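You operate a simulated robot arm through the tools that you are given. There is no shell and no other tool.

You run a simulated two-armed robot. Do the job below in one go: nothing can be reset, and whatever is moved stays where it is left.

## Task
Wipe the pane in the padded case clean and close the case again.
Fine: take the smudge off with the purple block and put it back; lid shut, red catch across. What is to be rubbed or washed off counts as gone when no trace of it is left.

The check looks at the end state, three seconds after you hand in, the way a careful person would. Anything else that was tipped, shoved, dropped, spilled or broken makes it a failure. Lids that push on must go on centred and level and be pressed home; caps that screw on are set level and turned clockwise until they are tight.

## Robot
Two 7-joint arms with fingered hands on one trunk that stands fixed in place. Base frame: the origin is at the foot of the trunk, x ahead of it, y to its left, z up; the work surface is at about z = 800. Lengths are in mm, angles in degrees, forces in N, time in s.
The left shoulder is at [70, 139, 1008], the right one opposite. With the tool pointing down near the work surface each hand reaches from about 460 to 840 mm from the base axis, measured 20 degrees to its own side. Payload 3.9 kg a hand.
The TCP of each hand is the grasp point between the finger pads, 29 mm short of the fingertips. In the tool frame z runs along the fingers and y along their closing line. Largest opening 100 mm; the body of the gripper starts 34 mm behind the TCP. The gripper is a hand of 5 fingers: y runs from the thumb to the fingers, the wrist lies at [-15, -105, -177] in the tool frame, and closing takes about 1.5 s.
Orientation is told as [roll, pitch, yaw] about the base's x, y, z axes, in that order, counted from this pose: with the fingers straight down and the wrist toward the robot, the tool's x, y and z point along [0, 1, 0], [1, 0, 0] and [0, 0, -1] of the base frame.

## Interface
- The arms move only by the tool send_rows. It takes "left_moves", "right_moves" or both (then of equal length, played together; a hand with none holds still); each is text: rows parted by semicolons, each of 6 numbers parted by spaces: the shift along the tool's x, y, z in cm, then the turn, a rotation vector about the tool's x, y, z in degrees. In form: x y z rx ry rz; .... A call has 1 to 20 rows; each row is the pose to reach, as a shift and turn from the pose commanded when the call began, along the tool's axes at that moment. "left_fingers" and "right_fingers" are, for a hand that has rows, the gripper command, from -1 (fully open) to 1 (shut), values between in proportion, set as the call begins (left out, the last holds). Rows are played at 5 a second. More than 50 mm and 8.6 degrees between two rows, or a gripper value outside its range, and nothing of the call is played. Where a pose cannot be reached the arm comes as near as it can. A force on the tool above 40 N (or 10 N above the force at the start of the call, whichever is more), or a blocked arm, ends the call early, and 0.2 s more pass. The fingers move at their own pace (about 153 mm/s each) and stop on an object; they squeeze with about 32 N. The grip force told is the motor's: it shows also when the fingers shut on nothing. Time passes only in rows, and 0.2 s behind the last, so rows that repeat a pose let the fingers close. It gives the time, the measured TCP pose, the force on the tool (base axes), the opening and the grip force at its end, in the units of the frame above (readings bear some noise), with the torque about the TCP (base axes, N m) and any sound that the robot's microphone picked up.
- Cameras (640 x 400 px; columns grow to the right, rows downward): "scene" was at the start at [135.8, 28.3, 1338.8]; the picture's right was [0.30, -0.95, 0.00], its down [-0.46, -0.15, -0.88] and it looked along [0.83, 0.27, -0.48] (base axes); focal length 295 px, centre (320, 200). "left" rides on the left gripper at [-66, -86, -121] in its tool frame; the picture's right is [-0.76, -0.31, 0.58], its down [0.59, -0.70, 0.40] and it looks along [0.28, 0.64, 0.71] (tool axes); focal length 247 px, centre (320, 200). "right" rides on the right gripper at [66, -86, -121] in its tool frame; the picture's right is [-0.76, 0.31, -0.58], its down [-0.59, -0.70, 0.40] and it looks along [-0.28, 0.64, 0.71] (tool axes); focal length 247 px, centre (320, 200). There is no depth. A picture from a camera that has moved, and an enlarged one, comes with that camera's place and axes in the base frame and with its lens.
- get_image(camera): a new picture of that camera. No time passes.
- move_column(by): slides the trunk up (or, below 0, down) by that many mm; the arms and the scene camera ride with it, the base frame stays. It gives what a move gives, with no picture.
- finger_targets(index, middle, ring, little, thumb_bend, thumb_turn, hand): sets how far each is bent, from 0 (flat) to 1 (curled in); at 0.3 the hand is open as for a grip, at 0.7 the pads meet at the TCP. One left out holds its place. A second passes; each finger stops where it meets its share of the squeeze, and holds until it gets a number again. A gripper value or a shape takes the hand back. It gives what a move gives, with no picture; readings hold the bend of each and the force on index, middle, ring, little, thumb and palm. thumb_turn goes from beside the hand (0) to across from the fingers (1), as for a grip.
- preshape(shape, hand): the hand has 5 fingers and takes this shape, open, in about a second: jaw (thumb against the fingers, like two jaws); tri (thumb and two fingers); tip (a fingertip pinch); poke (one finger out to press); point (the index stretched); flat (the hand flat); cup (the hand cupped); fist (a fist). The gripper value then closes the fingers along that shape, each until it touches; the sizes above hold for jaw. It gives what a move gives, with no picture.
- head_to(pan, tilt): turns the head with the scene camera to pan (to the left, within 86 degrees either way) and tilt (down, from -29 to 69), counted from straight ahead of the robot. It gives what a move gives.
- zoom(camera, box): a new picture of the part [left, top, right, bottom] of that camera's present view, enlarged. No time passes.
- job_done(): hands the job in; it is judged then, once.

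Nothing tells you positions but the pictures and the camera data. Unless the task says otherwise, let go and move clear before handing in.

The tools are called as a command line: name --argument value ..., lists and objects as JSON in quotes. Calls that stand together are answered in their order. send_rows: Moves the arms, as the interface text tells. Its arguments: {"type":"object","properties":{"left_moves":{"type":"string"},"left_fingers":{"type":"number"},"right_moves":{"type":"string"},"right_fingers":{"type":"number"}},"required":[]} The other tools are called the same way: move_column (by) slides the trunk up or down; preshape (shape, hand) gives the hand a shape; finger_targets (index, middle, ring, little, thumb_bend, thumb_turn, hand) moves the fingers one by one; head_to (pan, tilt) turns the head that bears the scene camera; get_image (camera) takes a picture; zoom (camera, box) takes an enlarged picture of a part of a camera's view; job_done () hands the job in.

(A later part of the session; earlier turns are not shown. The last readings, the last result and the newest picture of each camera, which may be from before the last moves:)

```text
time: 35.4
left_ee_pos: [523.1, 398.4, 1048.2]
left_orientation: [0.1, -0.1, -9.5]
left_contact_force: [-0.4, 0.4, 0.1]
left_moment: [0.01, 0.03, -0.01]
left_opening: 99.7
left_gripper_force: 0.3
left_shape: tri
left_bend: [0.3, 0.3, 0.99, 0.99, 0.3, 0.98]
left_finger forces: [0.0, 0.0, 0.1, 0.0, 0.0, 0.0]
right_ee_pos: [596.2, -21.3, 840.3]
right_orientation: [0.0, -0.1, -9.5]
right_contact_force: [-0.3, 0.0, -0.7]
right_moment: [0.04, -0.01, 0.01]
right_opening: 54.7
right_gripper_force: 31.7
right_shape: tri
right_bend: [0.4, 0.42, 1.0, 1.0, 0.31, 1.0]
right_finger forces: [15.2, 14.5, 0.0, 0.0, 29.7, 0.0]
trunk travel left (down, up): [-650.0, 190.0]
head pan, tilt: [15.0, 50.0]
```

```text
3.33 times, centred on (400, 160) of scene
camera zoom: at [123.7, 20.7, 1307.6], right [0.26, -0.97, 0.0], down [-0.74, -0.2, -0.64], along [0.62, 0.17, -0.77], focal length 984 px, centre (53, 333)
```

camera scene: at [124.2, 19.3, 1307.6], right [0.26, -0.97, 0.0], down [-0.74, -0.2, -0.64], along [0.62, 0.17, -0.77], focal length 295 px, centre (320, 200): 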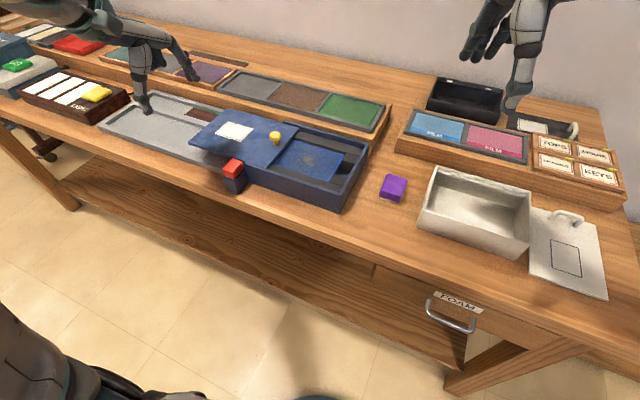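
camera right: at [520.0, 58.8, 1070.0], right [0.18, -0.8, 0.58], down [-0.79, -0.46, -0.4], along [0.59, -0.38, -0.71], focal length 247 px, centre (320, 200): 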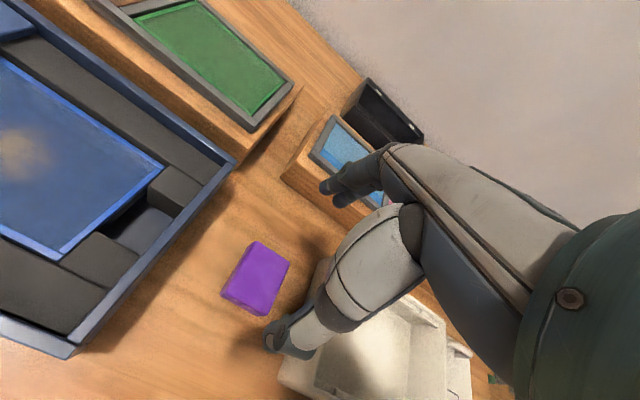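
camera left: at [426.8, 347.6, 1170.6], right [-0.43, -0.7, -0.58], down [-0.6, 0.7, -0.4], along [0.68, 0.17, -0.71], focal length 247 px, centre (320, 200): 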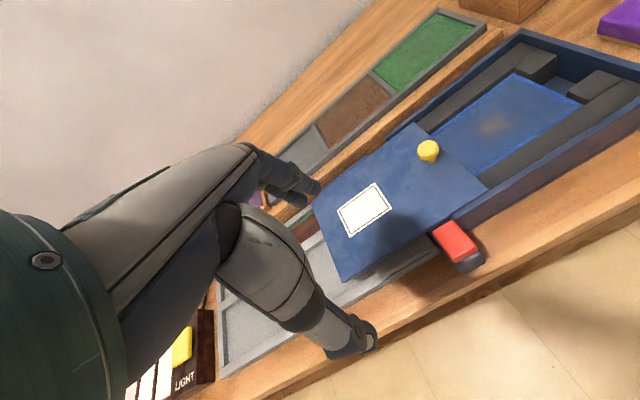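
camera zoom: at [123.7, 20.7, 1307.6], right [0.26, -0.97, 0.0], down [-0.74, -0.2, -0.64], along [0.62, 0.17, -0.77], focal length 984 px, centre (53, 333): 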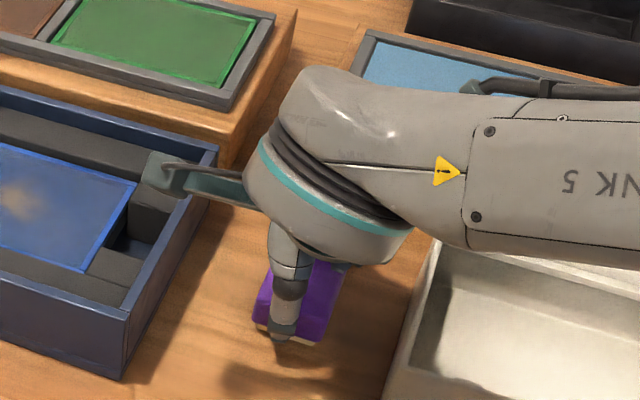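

The block is held by thumb, index and middle with a 54.7 mm opening. I'll lift it straight up well above the case rim and check the grip.

send_rows --right_moves "0 0 -1 0 0 0; 0 0 -3 0 0 0; 0 0 -6 0 0 0; 0 0 -9 0 0 0; 0 0 -11 0 0 0; 0 0 -11 0 0 0"

zoom --camera "right" --box '[180, 120, 420, 380]'

zoom --camera "scene" --box '[320, 60, 460, 200]'

```text
time: 36.8
left_ee_pos: [522.9, 399.1, 1047.8]
left_orientation: [0.0, -0.2, -9.5]
left_contact_force: [0.0, 0.0, 1.0]
left_moment: [-0.01, 0.0, 0.02]
left_opening: 99.9
left_gripper_force: 0.0
left_shape: tri
left_bend: [0.3, 0.3, 0.99, 0.99, 0.3, 0.98]
left_finger forces: [0.0, 0.0, 0.0, 0.0, 0.0, 0.0]
right_ee_pos: [596.2, -22.2, 948.5]
right_orientation: [0.0, 0.0, -9.5]
right_contact_force: [0.5, -0.4, -0.3]
right_moment: [-0.03, 0.0, 0.02]
right_opening: 54.6
right_gripper_force: 31.7
right_shape: tri
right_bend: [0.4, 0.42, 1.0, 1.0, 0.31, 1.0]
right_finger forces: [15.1, 14.4, 0.0, 0.1, 29.8, 0.0]
trunk travel left (down, up): [-650.0, 190.0]
head pan, tilt: [15.0, 50.0]
```

```text
1.54 times, centred on (300, 250) of right
camera zoom: at [522.7, 55.7, 1069.4], right [0.18, -0.8, 0.58], down [-0.79, -0.47, -0.4], along [0.59, -0.38, -0.71], focal length 380 px, centre (351, 123)
```

zoom: 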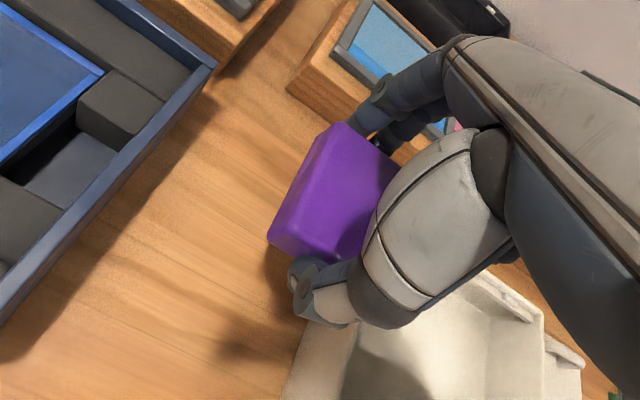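

```text
2.86 times, centred on (390, 130) of scene
camera zoom: at [123.9, 20.6, 1307.6], right [0.26, -0.97, 0.0], down [-0.74, -0.2, -0.64], along [0.62, 0.17, -0.77], focal length 843 px, centre (120, 400)
```

zoom: 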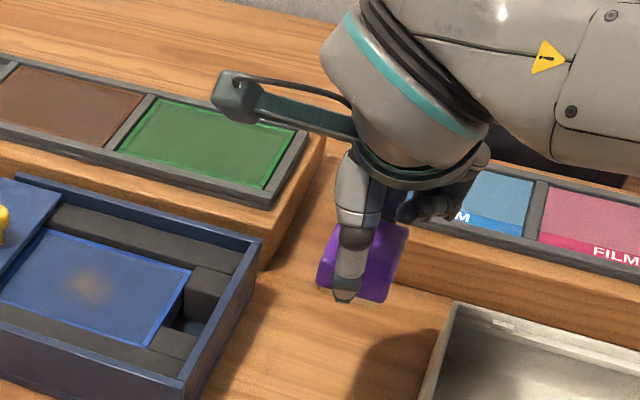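

The block is held firmly. I'll carry it over the pane, staying high, and check its position against the smudge.

send_rows --right_moves "4.0 -0.42 0 0 0 0; 8.0 -0.84 0 0 0 0; 12.0 -1.26 0 0 0 0; 16.0 -1.69 0 0 0 0; 20.1 -2.12 0 0 0 0; 20.1 -2.12 0 0 0 0"

get_image --camera "scene"

get_image --camera "left"

get_image --camera "right"

```text
time: 38.1
left_ee_pos: [523.7, 397.0, 1048.8]
left_orientation: [0.1, -0.1, -9.5]
left_contact_force: [0.0, -0.8, -0.1]
left_moment: [0.0, -0.03, 0.02]
left_opening: 100.0
left_gripper_force: 0.0
left_shape: tri
left_bend: [0.3, 0.3, 0.99, 0.99, 0.3, 0.98]
left_finger forces: [0.1, 0.1, 0.0, 0.0, 0.1, 0.0]
right_ee_pos: [608.0, 179.5, 950.6]
right_orientation: [0.1, 0.0, -9.3]
right_contact_force: [0.1, -0.4, -0.9]
right_moment: [0.04, -0.01, 0.02]
right_opening: 54.6
right_gripper_force: 32.2
right_shape: tri
right_bend: [0.4, 0.42, 1.0, 1.0, 0.31, 1.0]
right_finger forces: [15.1, 14.5, 0.0, 0.1, 29.5, 0.0]
trunk travel left (down, up): [-650.0, 190.0]
head pan, tilt: [15.0, 50.0]
```

```text
taken
camera scene: at [123.7, 19.5, 1307.6], right [0.26, -0.97, 0.0], down [-0.74, -0.2, -0.64], along [0.62, 0.17, -0.77], focal length 295 px, centre (320, 200)
```

scene: 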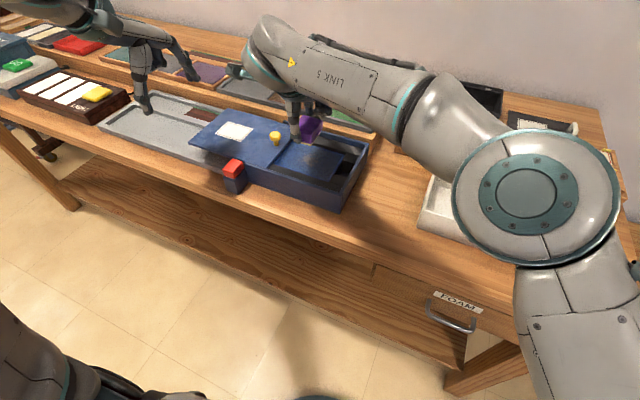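

```text
taken
camera left: at [427.5, 346.7, 1170.6], right [-0.43, -0.69, -0.58], down [-0.6, 0.7, -0.4], along [0.68, 0.17, -0.71], focal length 247 px, centre (320, 200)
```

left: 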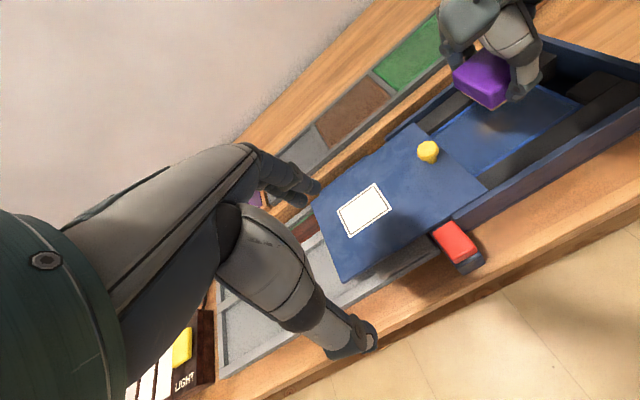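

```text
taken
camera right: at [533.5, 256.0, 1071.4], right [0.18, -0.8, 0.58], down [-0.79, -0.46, -0.4], along [0.59, -0.38, -0.71], focal length 247 px, centre (320, 200)
```

right: 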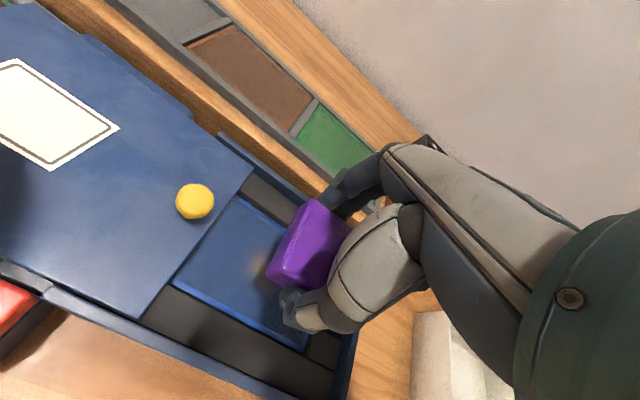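

The block is above the smudge with its felt face level. I'll descend to just above the pane.

send_rows --right_moves "0 0 2 0 0 0; 0 0 4 0 0 0; 0 0 5.5 0 0 0; 0 0 6.0 0 0 0; 0 0 6.0 0 0 0"

zoom --camera "left" --box '[400, 0, 640, 200]'

zoom --camera "scene" --box '[240, 90, 380, 210]'

zoom --camera "right" --box '[160, 140, 420, 400]'

```text
time: 39.4
left_ee_pos: [523.3, 397.6, 1046.9]
left_orientation: [0.1, -0.1, -9.5]
left_contact_force: [-0.5, -0.4, 0.6]
left_moment: [0.0, 0.01, -0.01]
left_opening: 100.0
left_gripper_force: 0.0
left_shape: tri
left_bend: [0.3, 0.3, 0.99, 0.99, 0.3, 0.98]
left_finger forces: [0.1, 0.0, 0.0, 0.0, 0.0, 0.1]
right_ee_pos: [608.2, 180.0, 890.3]
right_orientation: [0.0, 0.0, -9.3]
right_contact_force: [0.2, 0.9, -0.3]
right_moment: [-0.05, 0.03, -0.03]
right_opening: 54.6
right_gripper_force: 32.5
right_shape: tri
right_bend: [0.4, 0.42, 1.0, 1.0, 0.31, 1.0]
right_finger forces: [15.1, 14.4, 0.0, 0.0, 29.7, 0.1]
trunk travel left (down, up): [-650.0, 190.0]
head pan, tilt: [15.0, 50.0]
```

```text
2.00 times, centred on (520, 100) of left
camera zoom: at [427.4, 348.0, 1170.2], right [-0.43, -0.7, -0.58], down [-0.6, 0.7, -0.4], along [0.68, 0.17, -0.71], focal length 494 px, centre (-80, 400)
```

zoom: 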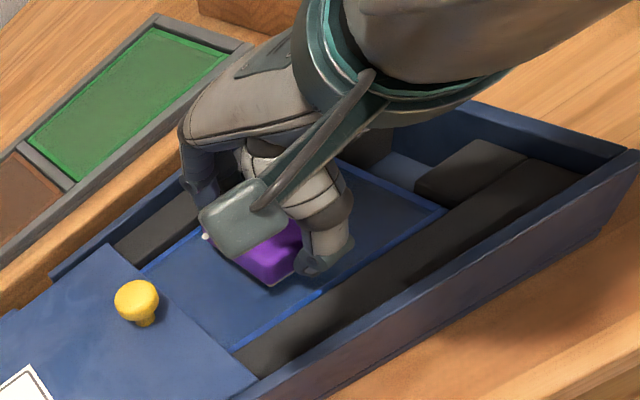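

```text
3.33 times, centred on (310, 150) of scene
camera zoom: at [123.6, 20.8, 1307.6], right [0.26, -0.97, 0.0], down [-0.74, -0.2, -0.64], along [0.62, 0.17, -0.77], focal length 984 px, centre (353, 367)
```

zoom: 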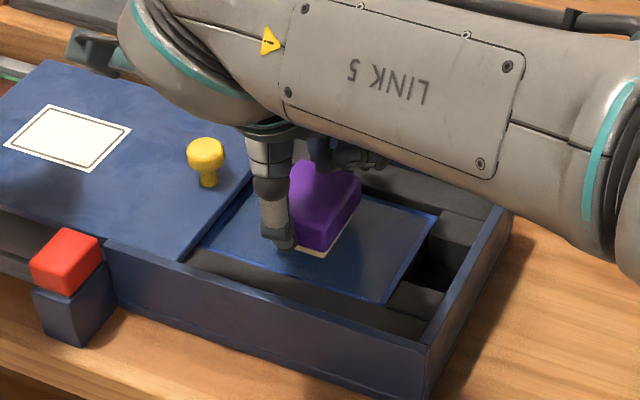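

```text
1.54 times, centred on (290, 270) of right
camera zoom: at [534.0, 258.0, 1010.0], right [0.18, -0.8, 0.58], down [-0.79, -0.47, -0.4], along [0.59, -0.38, -0.71], focal length 380 px, centre (366, 92)
```

zoom: 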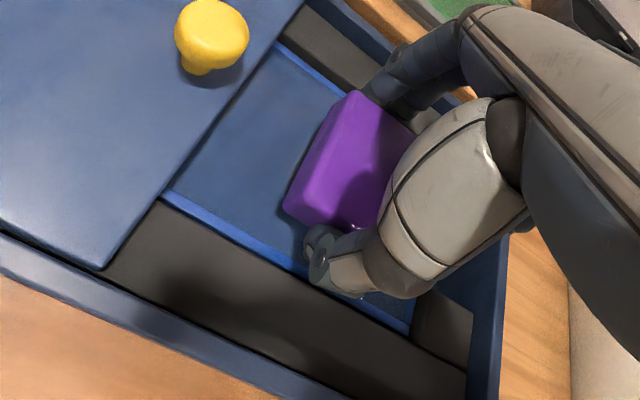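

The block is right over the smudge with about 7 mm to go. I'll creep down and read the contact force.

send_rows --right_moves "0 0 0.2 0 0 0; 0 0 0.4 0 0 0; 0 0 0.5 0 0 0; 0 0 0.5 0 0 0"

send_rows --right_moves "0 0 0.1 0 0 0; 0 0 0.2 0 0 0; 0 0 0.2 0 0 0"

```text
time: 40.4
left_ee_pos: [523.8, 398.9, 1048.0]
left_orientation: [0.1, -0.1, -9.6]
left_contact_force: [-0.1, 0.5, -0.8]
left_moment: [-0.02, -0.03, 0.0]
left_opening: 99.7
left_gripper_force: 0.1
left_shape: tri
left_bend: [0.3, 0.3, 0.99, 0.99, 0.3, 0.98]
left_finger forces: [0.0, 0.0, 0.0, 0.0, 0.1, 0.0]
right_ee_pos: [608.8, 179.7, 883.9]
right_orientation: [0.0, 0.1, -9.4]
right_contact_force: [0.1, -0.1, -1.0]
right_moment: [0.03, 0.02, 0.02]
right_opening: 54.7
right_gripper_force: 31.3
right_shape: tri
right_bend: [0.4, 0.42, 1.0, 1.0, 0.31, 1.0]
right_finger forces: [15.0, 14.4, 0.1, 0.1, 29.6, 0.0]
trunk travel left (down, up): [-650.0, 190.0]
head pan, tilt: [15.0, 50.0]
```

```text
time: 41.1
left_ee_pos: [523.2, 398.0, 1048.7]
left_orientation: [0.1, -0.1, -9.5]
left_contact_force: [-0.3, -0.1, 0.8]
left_moment: [0.03, -0.02, 0.01]
left_opening: 99.9
left_gripper_force: 0.1
left_shape: tri
left_bend: [0.3, 0.3, 0.99, 0.99, 0.3, 0.98]
left_finger forces: [0.0, 0.0, 0.0, 0.0, 0.1, 0.0]
right_ee_pos: [608.5, 179.5, 881.7]
right_orientation: [-0.1, 0.1, -9.5]
right_contact_force: [-0.4, 0.4, -1.1]
right_moment: [-0.01, 0.01, -0.03]
right_opening: 54.5
right_gripper_force: 31.9
right_shape: tri
right_bend: [0.4, 0.42, 1.0, 1.0, 0.31, 1.0]
right_finger forces: [15.1, 14.4, 0.0, 0.1, 29.6, 0.1]
trunk travel left (down, up): [-650.0, 190.0]
head pan, tilt: [15.0, 50.0]
```

No contact yet at TCP z 882. I'll keep creeping.

send_rows --right_moves "0 0 0.1 0 0 0; 0 0 0.1 0 0 0"

send_rows --right_moves "0 0 0.1 0 0 0; 0 0 0.1 0 0 0"

send_rows --right_moves "0 0 0.1 0 0 0; 0 0 0.1 0 0 0"

```text
time: 41.8
left_ee_pos: [522.7, 399.2, 1048.7]
left_orientation: [0.0, -0.1, -9.5]
left_contact_force: [0.6, -0.5, 0.0]
left_moment: [-0.01, 0.02, -0.03]
left_opening: 99.8
left_gripper_force: 0.1
left_shape: tri
left_bend: [0.3, 0.3, 0.99, 0.99, 0.3, 0.98]
left_finger forces: [0.0, 0.1, 0.1, 0.1, 0.0, 0.0]
right_ee_pos: [607.2, 179.1, 881.1]
right_orientation: [0.1, -0.1, -9.4]
right_contact_force: [0.0, -0.7, -0.6]
right_moment: [0.01, 0.0, 0.02]
right_opening: 54.6
right_gripper_force: 31.9
right_shape: tri
right_bend: [0.4, 0.42, 1.0, 1.0, 0.31, 1.0]
right_finger forces: [15.1, 14.5, 0.0, 0.0, 29.6, 0.0]
trunk travel left (down, up): [-650.0, 190.0]
head pan, tilt: [15.0, 50.0]
```

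```text
time: 42.4
left_ee_pos: [521.7, 398.1, 1047.8]
left_orientation: [0.1, -0.1, -9.5]
left_contact_force: [-0.1, 0.0, 0.0]
left_moment: [0.0, 0.0, 0.0]
left_opening: 100.1
left_gripper_force: 0.1
left_shape: tri
left_bend: [0.3, 0.3, 0.99, 0.99, 0.3, 0.98]
left_finger forces: [0.0, 0.1, 0.0, 0.0, 0.0, 0.0]
right_ee_pos: [608.3, 178.5, 879.9]
right_orientation: [0.0, 0.1, -9.4]
right_contact_force: [0.4, 0.4, 2.6]
right_moment: [0.0, 0.06, -0.01]
right_opening: 54.7
right_gripper_force: 31.7
right_shape: tri
right_bend: [0.4, 0.42, 1.0, 1.0, 0.31, 1.0]
right_finger forces: [15.4, 15.0, 0.0, 0.0, 30.0, 0.0]
trunk travel left (down, up): [-650.0, 190.0]
head pan, tilt: [15.0, 50.0]
```

```text
time: 43.0
left_ee_pos: [522.5, 398.4, 1048.2]
left_orientation: [0.1, 0.0, -9.4]
left_contact_force: [-0.5, -0.6, -0.2]
left_moment: [0.03, -0.02, 0.01]
left_opening: 99.6
left_gripper_force: 0.0
left_shape: tri
left_bend: [0.3, 0.3, 0.99, 0.99, 0.3, 0.98]
left_finger forces: [0.0, 0.0, 0.0, 0.0, 0.0, 0.1]
right_ee_pos: [607.7, 179.5, 880.3]
right_orientation: [0.1, -0.1, -9.4]
right_contact_force: [1.5, -0.5, 5.5]
right_moment: [0.0, 0.05, -0.01]
right_opening: 54.7
right_gripper_force: 31.6
right_shape: tri
right_bend: [0.4, 0.42, 1.0, 1.0, 0.31, 1.0]
right_finger forces: [15.8, 15.3, 0.0, 0.1, 30.2, 0.1]
trunk travel left (down, up): [-650.0, 190.0]
head pan, tilt: [15.0, 50.0]
```

There is contact at TCP z about 880 with 5.5 N. I'll wipe with gentle left-right strokes over the smudge.

send_rows --right_moves "0.5 0 0 0 0 0; 1.0 0 0 0 0 0; 1.5 0 0 0 0 0; 1.0 0 0 0 0 0; 0.5 0 0 0 0 0; 0 0 0 0 0 0; -0.5 0 0 0 0 0; -1.0 0 0 0 0 0; -1.5 0 0 0 0 0; -1.0 0 0 0 0 0; -0.5 0 0 0 0 0; 0 0 0 0 0 0; 0.5 0 0 0 0 0; 1.0 0 0 0 0 0; 1.5 0 0 0 0 0; 1.0 0 0 0 0 0; 0.5 0 0 0 0 0; 0 0 0 0 0 0"

zoom --camera "left" --box '[400, 0, 640, 200]'

zoom --camera "scene" --box '[240, 90, 380, 210]'

zoom --camera "right" --box '[160, 140, 420, 400]'

```text
time: 46.8
left_ee_pos: [522.2, 398.5, 1048.9]
left_orientation: [0.1, -0.1, -9.5]
left_contact_force: [-1.1, -0.7, 0.2]
left_moment: [-0.01, -0.01, 0.02]
left_opening: 99.9
left_gripper_force: 0.0
left_shape: tri
left_bend: [0.3, 0.3, 0.99, 0.99, 0.3, 0.98]
left_finger forces: [0.1, 0.0, 0.1, 0.0, 0.0, 0.0]
right_ee_pos: [608.0, 180.1, 881.7]
right_orientation: [-0.1, -0.1, -9.4]
right_contact_force: [-0.9, 1.6, 3.7]
right_moment: [0.07, 0.14, 0.01]
right_opening: 54.1
right_gripper_force: 31.7
right_shape: tri
right_bend: [0.4, 0.42, 1.0, 1.0, 0.31, 1.0]
right_finger forces: [16.2, 14.5, 0.0, 0.0, 31.0, 0.0]
trunk travel left (down, up): [-650.0, 190.0]
head pan, tilt: [15.0, 50.0]
```

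```text
2.00 times, centred on (520, 100) of left
camera zoom: at [426.9, 347.9, 1170.4], right [-0.43, -0.7, -0.58], down [-0.6, 0.7, -0.4], along [0.68, 0.17, -0.71], focal length 494 px, centre (-80, 400)
```

zoom: 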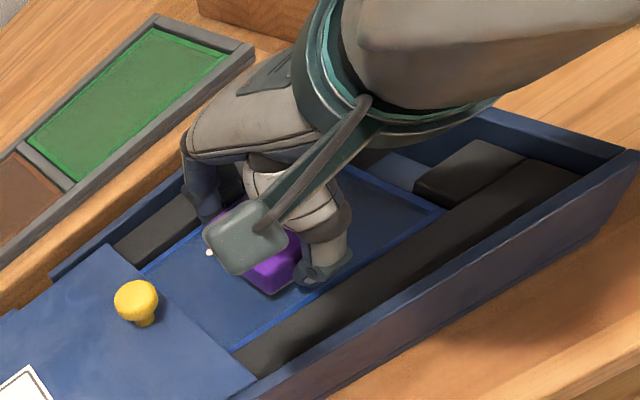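

```text
3.33 times, centred on (310, 150) of scene
camera zoom: at [123.0, 20.7, 1307.7], right [0.26, -0.97, 0.0], down [-0.74, -0.2, -0.64], along [0.62, 0.17, -0.77], focal length 984 px, centre (353, 367)
```

zoom: 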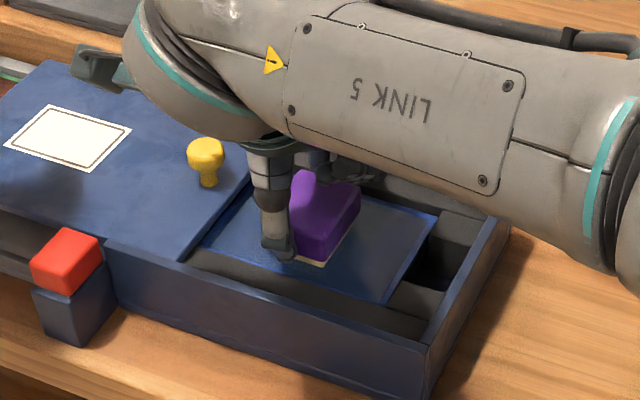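

```text
1.54 times, centred on (290, 270) of right
camera zoom: at [533.8, 257.9, 1001.1], right [0.18, -0.8, 0.58], down [-0.79, -0.47, -0.4], along [0.59, -0.38, -0.71], focal length 380 px, centre (366, 92)
```

zoom: 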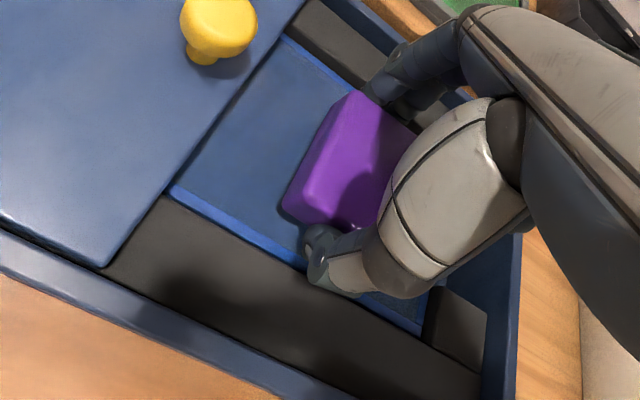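

The pane has stayed in place. I'll add passes slightly farther and slightly nearer to cover the smudge's edges.

send_rows --right_moves "0.5 0.4 0 0 0 0; 1.0 0.7 0 0 0 0; 1.5 0.7 0 0 0 0; 1.0 0.7 0 0 0 0; 0.5 0.7 0 0 0 0; 0 0.7 0 0 0 0; -0.5 0.7 0 0 0 0; -1.0 0.7 0 0 0 0; -1.5 0.7 0 0 0 0; -1.5 0.2 0 0 0 0; -1.5 -0.3 0 0 0 0; -1.0 -0.6 0 0 0 0; -0.5 -0.6 0 0 0 0; 0 -0.6 0 0 0 0; 0.5 -0.6 0 0 0 0; 1.0 -0.6 0 0 0 0; 1.5 -0.6 0 0 0 0; 1.5 -0.3 0 0 0 0; 1.0 0 0 0 0 0; 0.5 0 0 0 0 0"

send_rows --right_moves "-0.5 0 0 0 0 0; -0.5 0 -1 0 0 0; -0.5 0 -4 0 0 0; -0.5 0 -7 0 0 0; -4.5 0 -7 0 0 0; -8.5 0 -7 0 0 0; -12.5 0 -7 0 0 0; -12.5 0 -7 0 0 0"

zoom --camera "left" --box '[400, 0, 640, 200]'

zoom --camera "scene" --box '[260, 110, 380, 210]'

zoom --camera "right" --box '[0, 120, 320, 400]'

```text
time: 51.0
left_ee_pos: [523.1, 398.4, 1047.6]
left_orientation: [0.2, -0.1, -9.5]
left_contact_force: [0.4, -0.2, -0.2]
left_moment: [-0.01, 0.03, -0.02]
left_opening: 100.2
left_gripper_force: 0.2
left_shape: tri
left_bend: [0.3, 0.3, 0.99, 0.99, 0.3, 0.98]
left_finger forces: [0.0, 0.0, 0.0, 0.0, 0.0, 0.0]
right_ee_pos: [608.7, 183.8, 879.6]
right_orientation: [0.1, -0.1, -9.4]
right_contact_force: [0.2, 2.3, 8.4]
right_moment: [0.06, 0.13, -0.02]
right_opening: 54.2
right_gripper_force: 32.4
right_shape: tri
right_bend: [0.4, 0.42, 1.0, 1.0, 0.31, 0.99]
right_finger forces: [17.1, 14.6, 0.0, 0.0, 31.7, 0.0]
trunk travel left (down, up): [-650.0, 190.0]
head pan, tilt: [15.0, 50.0]
```

```text
time: 52.8
left_ee_pos: [523.0, 399.6, 1046.7]
left_orientation: [0.1, -0.3, -9.5]
left_contact_force: [0.1, 0.2, -0.3]
left_moment: [-0.04, 0.0, 0.04]
left_opening: 99.9
left_gripper_force: 0.0
left_shape: tri
left_bend: [0.3, 0.3, 0.99, 0.99, 0.3, 0.98]
left_finger forces: [0.0, 0.0, 0.0, 0.0, 0.0, 0.1]
right_ee_pos: [588.1, 60.5, 951.4]
right_orientation: [-0.1, 0.0, -9.4]
right_contact_force: [0.9, 0.4, -0.9]
right_moment: [0.0, 0.0, -0.01]
right_opening: 54.2
right_gripper_force: 31.6
right_shape: tri
right_bend: [0.4, 0.42, 1.0, 1.0, 0.31, 1.0]
right_finger forces: [15.8, 14.9, 0.1, 0.0, 30.7, 0.1]
trunk travel left (down, up): [-650.0, 190.0]
head pan, tilt: [15.0, 50.0]
```

```text
2.00 times, centred on (520, 100) of left
camera zoom: at [427.6, 349.0, 1169.8], right [-0.43, -0.7, -0.58], down [-0.6, 0.7, -0.4], along [0.68, 0.17, -0.71], focal length 494 px, centre (-80, 400)
```

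zoom: 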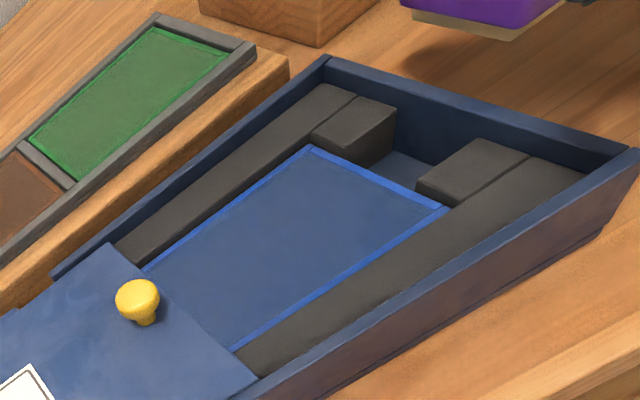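

```text
4.00 times, centred on (320, 160) of scene
camera zoom: at [123.9, 21.8, 1307.6], right [0.26, -0.97, 0.0], down [-0.74, -0.2, -0.64], along [0.62, 0.17, -0.77], focal length 1180 px, centre (320, 360)
```

zoom: 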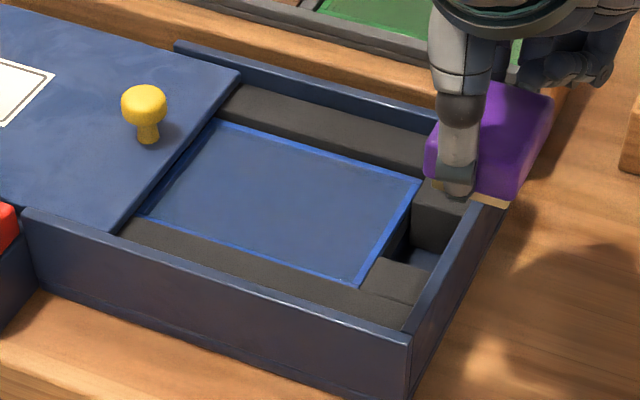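

```text
1.43 times, centred on (160, 260) of right
camera zoom: at [514.7, 138.8, 1071.1], right [0.18, -0.8, 0.58], down [-0.79, -0.47, -0.4], along [0.59, -0.39, -0.71], focal length 353 px, centre (549, 114)
```

zoom: 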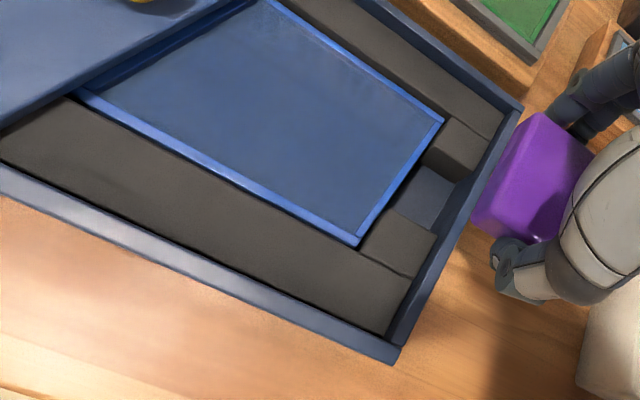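

The smudge looks gone. I'll zoom in hard from each camera to look for faint traces.

zoom --camera "scene" --box '[290, 135, 370, 185]'

zoom --camera "left" --box '[460, 60, 590, 180]'

zoom --camera "right" --box '[20, 100, 240, 300]'

```text
8.00 times, centred on (330, 160) of scene
camera zoom: at [123.9, 21.8, 1307.6], right [0.26, -0.97, 0.0], down [-0.74, -0.2, -0.64], along [0.62, 0.17, -0.77], focal length 2361 px, centre (240, 520)
```

zoom: 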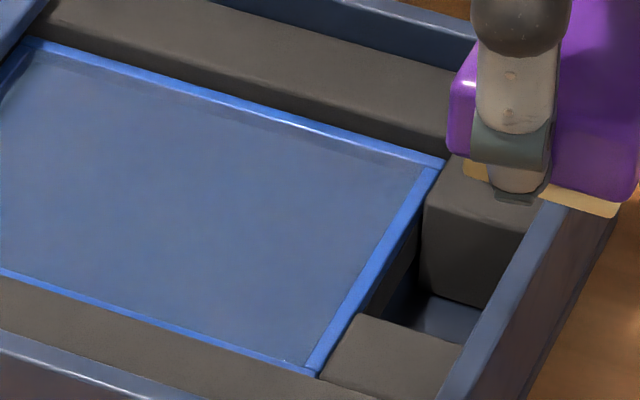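

```text
3.33 times, centred on (525, 120) of left
camera zoom: at [427.6, 349.0, 1169.8], right [-0.43, -0.7, -0.58], down [-0.6, 0.7, -0.4], along [0.68, 0.17, -0.71], focal length 823 px, centre (-363, 467)
```

zoom: 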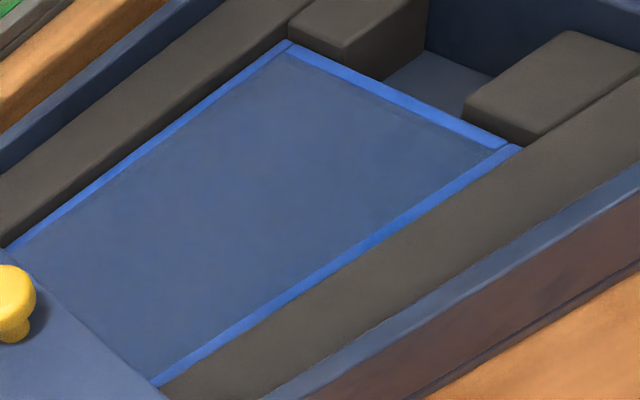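

```text
2.00 times, centred on (130, 200) of right
camera zoom: at [514.7, 138.8, 1071.1], right [0.18, -0.8, 0.58], down [-0.79, -0.47, -0.4], along [0.59, -0.39, -0.71], focal length 494 px, centre (700, 200)
```

zoom: 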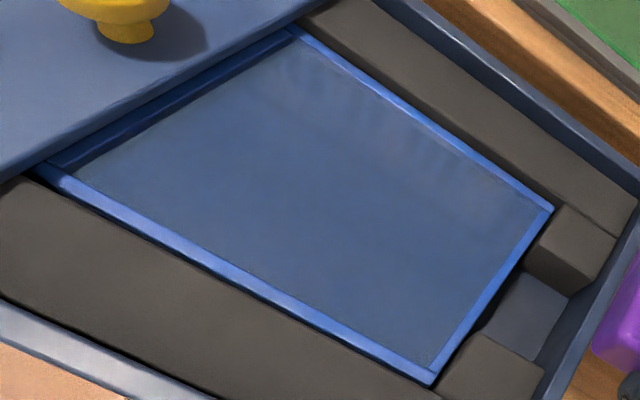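

zoom --camera "right" --box '[60, 120, 160, 200]'

zoom --camera "right" --box '[100, 160, 200, 240]'

zoom --camera "scene" --box '[292, 138, 342, 178]'

```text
5.00 times, centred on (110, 160) of right
camera zoom: at [514.7, 138.8, 1071.1], right [0.18, -0.8, 0.58], down [-0.79, -0.47, -0.4], along [0.59, -0.39, -0.71], focal length 1235 px, centre (1370, 400)
```

zoom: 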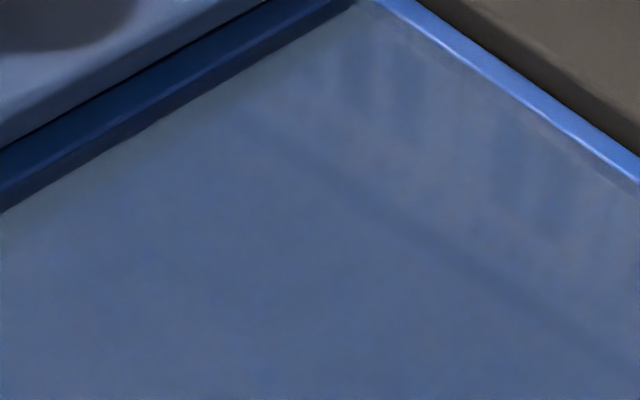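

```text
5.00 times, centred on (150, 200) of right
camera zoom: at [514.7, 138.8, 1071.1], right [0.18, -0.8, 0.58], down [-0.79, -0.47, -0.4], along [0.59, -0.39, -0.71], focal length 1235 px, centre (1170, 200)
```

zoom: 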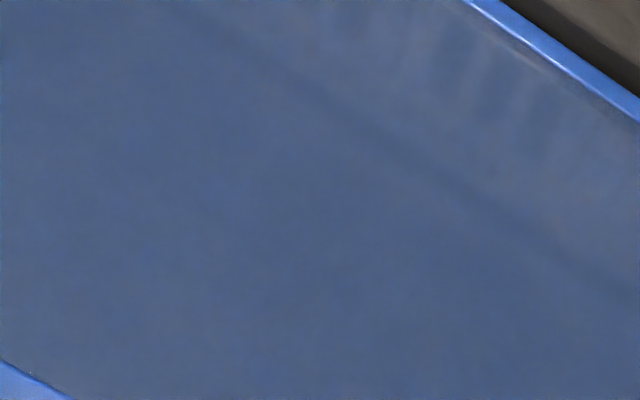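

```text
10.00 times, centred on (317, 158) of scene
camera zoom: at [123.9, 21.8, 1307.6], right [0.26, -0.97, 0.0], down [-0.74, -0.2, -0.64], along [0.62, 0.17, -0.77], focal length 2951 px, centre (350, 620)
```

zoom: 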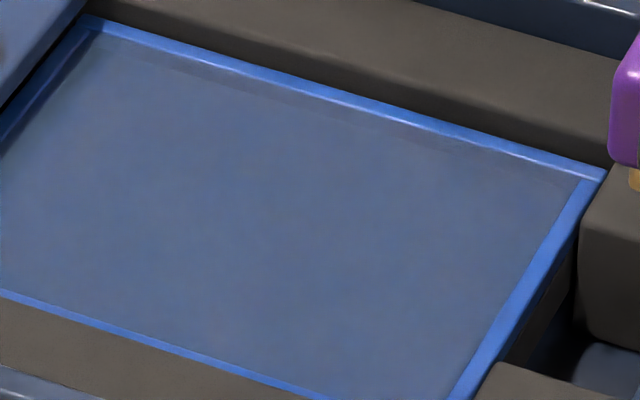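

No trace is visible, only reflections in the glass. To be sure, I'll make one more overlapping pass over the same area with the same light pressure.

send_rows --right_moves "4 0 0 0 0 0; 8 0 0 0 0 0; 12 0 0 0 0 0; 12 0 3 0 0 0; 12 0 5.5 0 0 0; 12 0 6.5 0 0 0; 12 0 7.0 0 0 0; 12.5 0 7.0 0 0 0; 13 0 7 0 0 0; 13.5 0 7 0 0 0; 13.8 0.3 7 0 0 0; 13.8 0.8 7 0 0 0; 13.3 0.8 7 0 0 0; 12.8 0.8 7 0 0 0; 12.3 0.8 7 0 0 0; 11.8 0.8 7 0 0 0; 11.3 0.8 7 0 0 0; 10.8 0.8 7 0 0 0; 10.4 0.8 7 0 0 0; 10.4 0.3 7 0 0 0"

send_rows --right_moves "0.4 -0.3 0 0 0 0; 0.8 -0.3 0 0 0 0; 1.2 -0.3 0 0 0 0; 1.6 -0.3 0 0 0 0; 2.0 -0.3 0 0 0 0; 2.4 -0.3 0 0 0 0; 2.8 -0.3 0 0 0 0; 3.2 -0.3 0 0 0 0; 3.2 -0.8 0 0 0 0; 2.8 -0.9 0 0 0 0; 2.4 -0.9 0 0 0 0; 2.0 -0.9 0 0 0 0; 1.6 -0.9 0 0 0 0; 1.2 -0.9 0 0 0 0; 0.8 -0.9 0 0 0 0; 0.4 -0.9 0 0 0 0; 0.8 -0.5 0 0 0 0; 1.6 -0.3 0 0 0 0"

send_rows --right_moves "0 0 -1 0 0 0; 0 0 -4 0 0 0; 0 0 -7 0 0 0; -4 0 -7 0 0 0; -8 0 -7 0 0 0; -12 0 -7 0 0 0; -16 0 -7 0 0 0; -16 0 -7 0 0 0"

zoom --camera "scene" --box '[260, 110, 380, 210]'

zoom --camera "left" --box '[440, 20, 640, 190]'

zoom --camera "right" --box '[0, 60, 240, 300]'

```text
time: 57.0
left_ee_pos: [523.1, 397.0, 1048.9]
left_orientation: [0.2, -0.1, -9.6]
left_contact_force: [0.7, -0.1, -0.1]
left_moment: [-0.01, 0.02, -0.03]
left_opening: 99.8
left_gripper_force: 0.0
left_shape: tri
left_bend: [0.3, 0.3, 0.99, 0.99, 0.3, 0.98]
left_finger forces: [0.0, 0.0, 0.0, 0.1, 0.0, 0.0]
right_ee_pos: [608.5, 163.4, 879.8]
right_orientation: [0.0, -0.1, -9.6]
right_contact_force: [2.5, 0.0, 7.0]
right_moment: [0.01, 0.07, -0.02]
right_opening: 53.8
right_gripper_force: 31.6
right_shape: tri
right_bend: [0.4, 0.42, 1.0, 1.0, 0.31, 1.0]
right_finger forces: [17.2, 15.8, 0.1, 0.1, 30.6, 0.0]
trunk travel left (down, up): [-650.0, 190.0]
head pan, tilt: [15.0, 50.0]
```

```text
time: 60.8
left_ee_pos: [522.4, 398.3, 1048.4]
left_orientation: [0.2, -0.1, -9.5]
left_contact_force: [0.1, 0.3, -0.2]
left_moment: [-0.03, 0.01, 0.03]
left_opening: 100.0
left_gripper_force: 0.0
left_shape: tri
left_bend: [0.3, 0.3, 0.99, 0.99, 0.3, 0.98]
left_finger forces: [0.0, 0.0, 0.1, 0.0, 0.0, 0.1]
right_ee_pos: [609.4, 179.3, 880.6]
right_orientation: [0.0, -0.2, -9.4]
right_contact_force: [0.8, -0.8, 3.6]
right_moment: [-0.02, 0.05, 0.03]
right_opening: 54.1
right_gripper_force: 31.8
right_shape: tri
right_bend: [0.4, 0.42, 1.0, 1.0, 0.31, 1.0]
right_finger forces: [15.7, 16.8, 0.0, 0.0, 31.8, 0.0]
trunk travel left (down, up): [-650.0, 190.0]
head pan, tilt: [15.0, 50.0]
```

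```text
time: 62.5
left_ee_pos: [523.1, 399.5, 1047.4]
left_orientation: [0.0, -0.1, -9.5]
left_contact_force: [0.2, 0.2, -0.1]
left_moment: [-0.02, 0.0, 0.02]
left_opening: 99.5
left_gripper_force: 0.2
left_shape: tri
left_bend: [0.3, 0.3, 0.99, 0.99, 0.3, 0.98]
left_finger forces: [0.1, 0.0, 0.0, 0.0, 0.1, 0.0]
right_ee_pos: [583.5, 25.0, 948.7]
right_orientation: [-0.1, 0.0, -9.4]
right_contact_force: [0.2, -0.8, -0.8]
right_moment: [-0.02, 0.0, 0.03]
right_opening: 53.9
right_gripper_force: 31.9
right_shape: tri
right_bend: [0.4, 0.42, 1.0, 1.0, 0.31, 1.0]
right_finger forces: [15.3, 15.7, 0.1, 0.0, 30.8, 0.0]
trunk travel left (down, up): [-650.0, 190.0]
head pan, tilt: [15.0, 50.0]
```

```text
4.00 times, centred on (320, 160) of scene
camera zoom: at [124.1, 22.1, 1307.5], right [0.26, -0.97, 0.0], down [-0.74, -0.2, -0.64], along [0.62, 0.17, -0.77], focal length 1180 px, centre (320, 360)
```

zoom: 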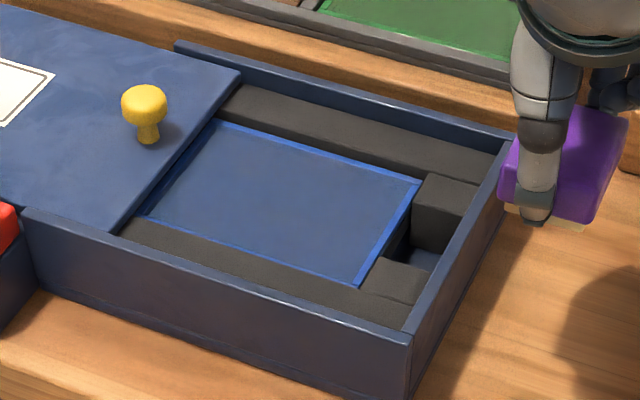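

```text
2.35 times, centred on (540, 105) of left
camera zoom: at [427.7, 349.2, 1169.6], right [-0.43, -0.7, -0.58], down [-0.6, 0.7, -0.4], along [0.68, 0.17, -0.71], focal length 581 px, centre (-198, 424)
```

zoom: 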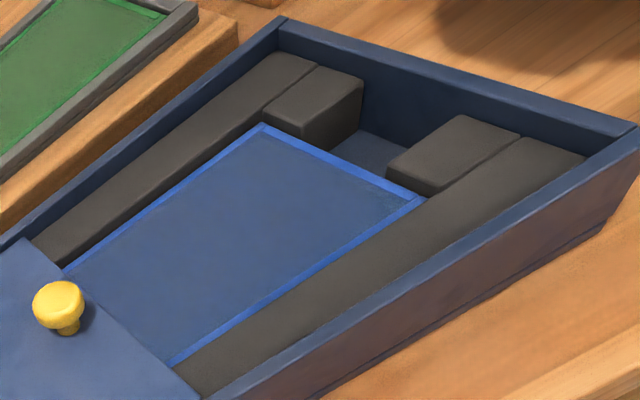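

```text
1.67 times, centred on (120, 180) of right
camera zoom: at [509.0, 102.3, 1069.6], right [0.18, -0.8, 0.58], down [-0.79, -0.47, -0.4], along [0.59, -0.39, -0.71], focal length 412 px, centre (653, 233)
```

zoom: 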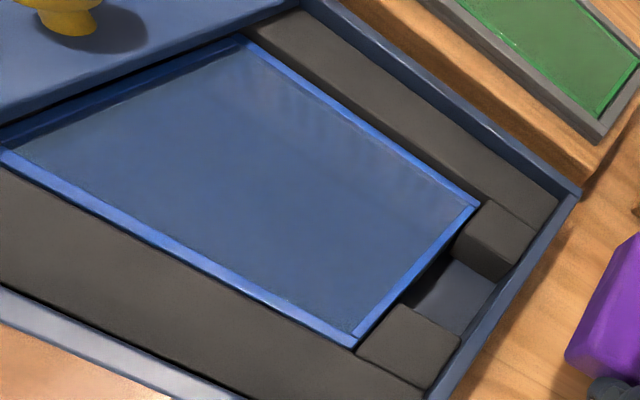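

The pane is clean from all three views. Before returning the block, I'll check how it sits in the hand compared with when I picked it up.

zoom --camera "right" --box '[180, 120, 420, 380]'

zoom --camera "scene" --box '[320, 60, 460, 200]'

zoom --camera "left" --box '[540, 0, 640, 100]'

```text
1.54 times, centred on (300, 250) of right
camera zoom: at [509.0, 102.3, 1069.6], right [0.18, -0.8, 0.58], down [-0.79, -0.47, -0.4], along [0.59, -0.39, -0.71], focal length 380 px, centre (351, 123)
```

zoom: 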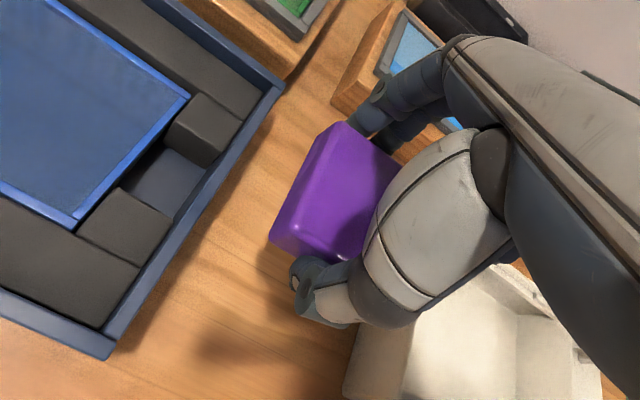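

```text
2.86 times, centred on (390, 130) of scene
camera zoom: at [124.1, 22.1, 1307.5], right [0.26, -0.97, 0.0], down [-0.74, -0.2, -0.64], along [0.62, 0.17, -0.77], focal length 843 px, centre (120, 400)
```

zoom: 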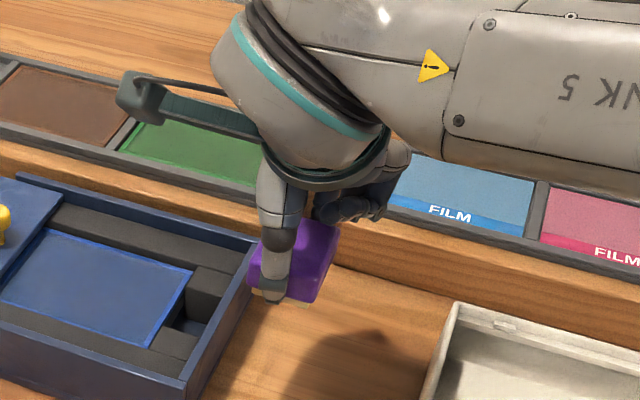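

```text
4.00 times, centred on (590, 50) of left
camera zoom: at [427.7, 349.2, 1169.6], right [-0.43, -0.7, -0.58], down [-0.6, 0.7, -0.4], along [0.68, 0.17, -0.71], focal length 988 px, centre (-760, 800)
```

zoom: 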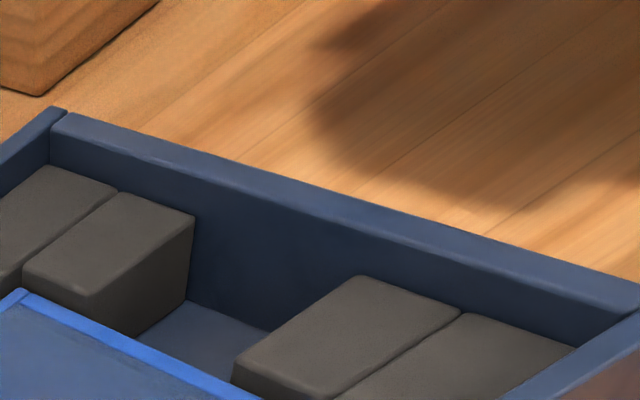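

The block hasn't moved in the grip. By my commanded moves it needs -4.1 cm in tool x, +2.12 cm in y and 11 cm down to return to its spot, so I'll go there and lower to just above the table.

send_rows --right_moves "-2.05 1.06 0 0 0 0; -4.1 2.12 0 0 0 0; -4.1 2.12 0 0 0 0; -4.1 2.12 3 0 0 0; -4.1 2.12 6 0 0 0; -4.1 2.12 8.5 0 0 0; -4.1 2.12 10.2 0 0 0; -4.1 2.12 10.7 0 0 0; -4.1 2.12 10.7 0 0 0"

zoom --camera "scene" --box '[340, 100, 460, 220]'

zoom --camera "right" --box '[180, 120, 420, 380]'

```text
time: 64.5
left_ee_pos: [523.6, 398.3, 1048.1]
left_orientation: [0.1, -0.2, -9.5]
left_contact_force: [0.2, 0.2, 0.2]
left_moment: [0.01, -0.01, -0.01]
left_opening: 100.3
left_gripper_force: 0.1
left_shape: tri
left_bend: [0.3, 0.3, 0.99, 0.99, 0.3, 0.98]
left_finger forces: [0.1, 0.1, 0.0, 0.1, 0.0, 0.0]
right_ee_pos: [596.5, -22.3, 841.9]
right_orientation: [0.1, 0.0, -9.3]
right_contact_force: [-0.8, 0.3, -0.7]
right_moment: [0.03, -0.01, 0.0]
right_opening: 54.0
right_gripper_force: 31.8
right_shape: tri
right_bend: [0.4, 0.42, 1.0, 1.0, 0.31, 1.0]
right_finger forces: [15.0, 15.5, 0.0, 0.0, 30.5, 0.0]
trunk travel left (down, up): [-650.0, 190.0]
head pan, tilt: [15.0, 50.0]
```

```text
3.33 times, centred on (400, 160) of scene
camera zoom: at [123.8, 20.7, 1307.6], right [0.26, -0.97, 0.0], down [-0.74, -0.2, -0.64], along [0.62, 0.17, -0.77], focal length 984 px, centre (53, 333)
```

zoom: 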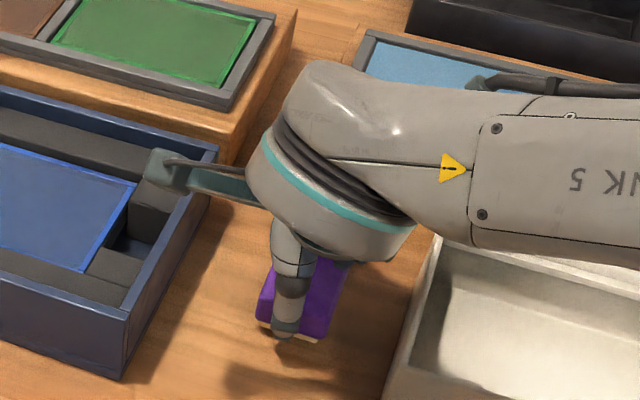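

```text
1.54 times, centred on (300, 250) of right
camera zoom: at [522.9, 55.0, 962.3], right [0.18, -0.8, 0.58], down [-0.79, -0.47, -0.4], along [0.59, -0.38, -0.71], focal length 380 px, centre (351, 123)
```

zoom: 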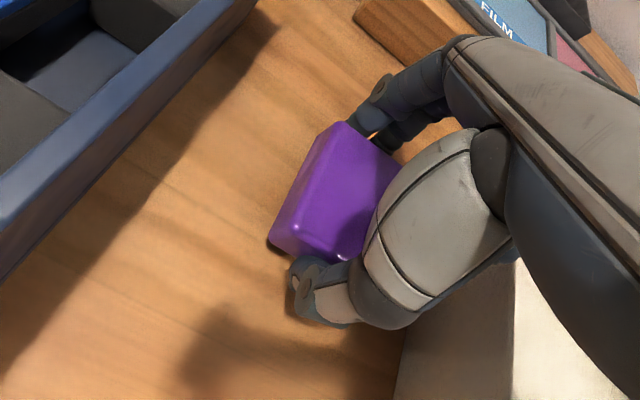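

The block is about 3 mm above its old spot. I'll lower it until it touches lightly.

send_rows --right_moves "0 0 0.1 0 0 0; 0 0 0.2 0 0 0; 0 0 0.2 0 0 0"

send_rows --right_moves "0 0 0.1 0 0 0; 0 0 0.1 0 0 0"

send_rows --right_moves "0 0 0.08 0 0 0; 0 0 0.08 0 0 0"

```text
time: 65.3
left_ee_pos: [522.9, 398.5, 1048.5]
left_orientation: [0.1, -0.2, -9.5]
left_contact_force: [0.2, -0.5, 1.2]
left_moment: [0.01, -0.01, 0.06]
left_opening: 100.1
left_gripper_force: 0.0
left_shape: tri
left_bend: [0.3, 0.3, 0.99, 0.99, 0.3, 0.98]
left_finger forces: [0.0, 0.0, 0.1, 0.0, 0.0, 0.0]
right_ee_pos: [596.4, -22.5, 840.0]
right_orientation: [-0.1, 0.0, -9.4]
right_contact_force: [-0.2, -0.2, -1.6]
right_moment: [-0.02, 0.02, 0.0]
right_opening: 53.8
right_gripper_force: 31.8
right_shape: tri
right_bend: [0.4, 0.42, 1.0, 1.0, 0.31, 1.0]
right_finger forces: [15.0, 15.4, 0.0, 0.0, 30.4, 0.0]
trunk travel left (down, up): [-650.0, 190.0]
head pan, tilt: [15.0, 50.0]
```

```text
time: 66.0
left_ee_pos: [523.5, 397.6, 1047.8]
left_orientation: [0.1, 0.0, -9.5]
left_contact_force: [0.8, 0.9, 0.0]
left_moment: [-0.02, 0.03, 0.01]
left_opening: 99.9
left_gripper_force: 0.1
left_shape: tri
left_bend: [0.3, 0.3, 0.99, 0.99, 0.3, 0.98]
left_finger forces: [0.0, 0.0, 0.1, 0.0, 0.1, 0.0]
right_ee_pos: [596.8, -23.2, 838.5]
right_orientation: [0.0, 0.0, -9.4]
right_contact_force: [-0.6, 0.3, 0.4]
right_moment: [0.0, 0.01, -0.01]
right_opening: 53.5
right_gripper_force: 32.2
right_shape: tri
right_bend: [0.4, 0.42, 1.0, 1.0, 0.31, 1.0]
right_finger forces: [14.9, 15.5, 0.0, 0.1, 30.6, 0.1]
trunk travel left (down, up): [-650.0, 190.0]
head pan, tilt: [15.0, 50.0]
```

```text
time: 66.5
left_ee_pos: [523.0, 397.4, 1048.7]
left_orientation: [0.1, -0.1, -9.4]
left_contact_force: [-0.2, 0.6, 0.3]
left_moment: [-0.02, 0.02, -0.01]
left_opening: 100.0
left_gripper_force: 0.1
left_shape: tri
left_bend: [0.3, 0.3, 0.99, 0.99, 0.3, 0.98]
left_finger forces: [0.1, 0.0, 0.0, 0.0, 0.0, 0.0]
right_ee_pos: [596.1, -22.7, 838.6]
right_orientation: [0.0, -0.1, -9.4]
right_contact_force: [0.1, 0.1, -0.4]
right_moment: [-0.02, 0.05, 0.0]
right_opening: 53.7
right_gripper_force: 32.2
right_shape: tri
right_bend: [0.4, 0.42, 1.0, 1.0, 0.31, 1.0]
right_finger forces: [15.0, 15.6, 0.0, 0.0, 30.6, 0.0]
trunk travel left (down, up): [-650.0, 190.0]
head pan, tilt: [15.0, 50.0]
```

send_rows --right_moves "0 0 0.08 0 0 0; 0 0 0.08 0 0 0"

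send_rows --right_moves "0 0 0.08 0 0 0; 0 0 0.08 0 0 0"

```text
time: 67.2
left_ee_pos: [523.7, 398.8, 1047.3]
left_orientation: [0.1, 0.0, -9.5]
left_contact_force: [-0.1, 0.4, 0.3]
left_moment: [-0.01, -0.03, 0.0]
left_opening: 99.9
left_gripper_force: 0.1
left_shape: tri
left_bend: [0.3, 0.3, 0.99, 0.99, 0.3, 0.98]
left_finger forces: [0.0, 0.0, 0.1, 0.0, 0.1, 0.0]
right_ee_pos: [596.7, -22.6, 839.1]
right_orientation: [0.0, -0.1, -9.4]
right_contact_force: [0.2, -0.3, 3.2]
right_moment: [0.05, 0.08, 0.0]
right_opening: 53.9
right_gripper_force: 31.8
right_shape: tri
right_bend: [0.4, 0.42, 1.0, 1.0, 0.31, 1.0]
right_finger forces: [15.5, 15.6, 0.0, 0.1, 30.6, 0.0]
trunk travel left (down, up): [-650.0, 190.0]
head pan, tilt: [15.0, 50.0]
```

```text
time: 67.8
left_ee_pos: [521.1, 399.2, 1049.3]
left_orientation: [0.1, -0.2, -9.5]
left_contact_force: [1.0, -0.5, 0.0]
left_moment: [0.0, 0.01, -0.02]
left_opening: 100.2
left_gripper_force: 0.1
left_shape: tri
left_bend: [0.3, 0.3, 0.99, 0.99, 0.3, 0.98]
left_finger forces: [0.0, 0.1, 0.0, 0.0, 0.0, 0.0]
right_ee_pos: [594.9, -21.8, 836.6]
right_orientation: [0.1, -0.2, -9.4]
right_contact_force: [1.5, -0.4, 6.9]
right_moment: [0.03, 0.06, 0.0]
right_opening: 54.0
right_gripper_force: 31.8
right_shape: tri
right_bend: [0.4, 0.42, 1.0, 1.0, 0.31, 1.0]
right_finger forces: [15.9, 16.2, 0.0, 0.0, 30.4, 0.0]
trunk travel left (down, up): [-650.0, 190.0]
head pan, tilt: [15.0, 50.0]
```

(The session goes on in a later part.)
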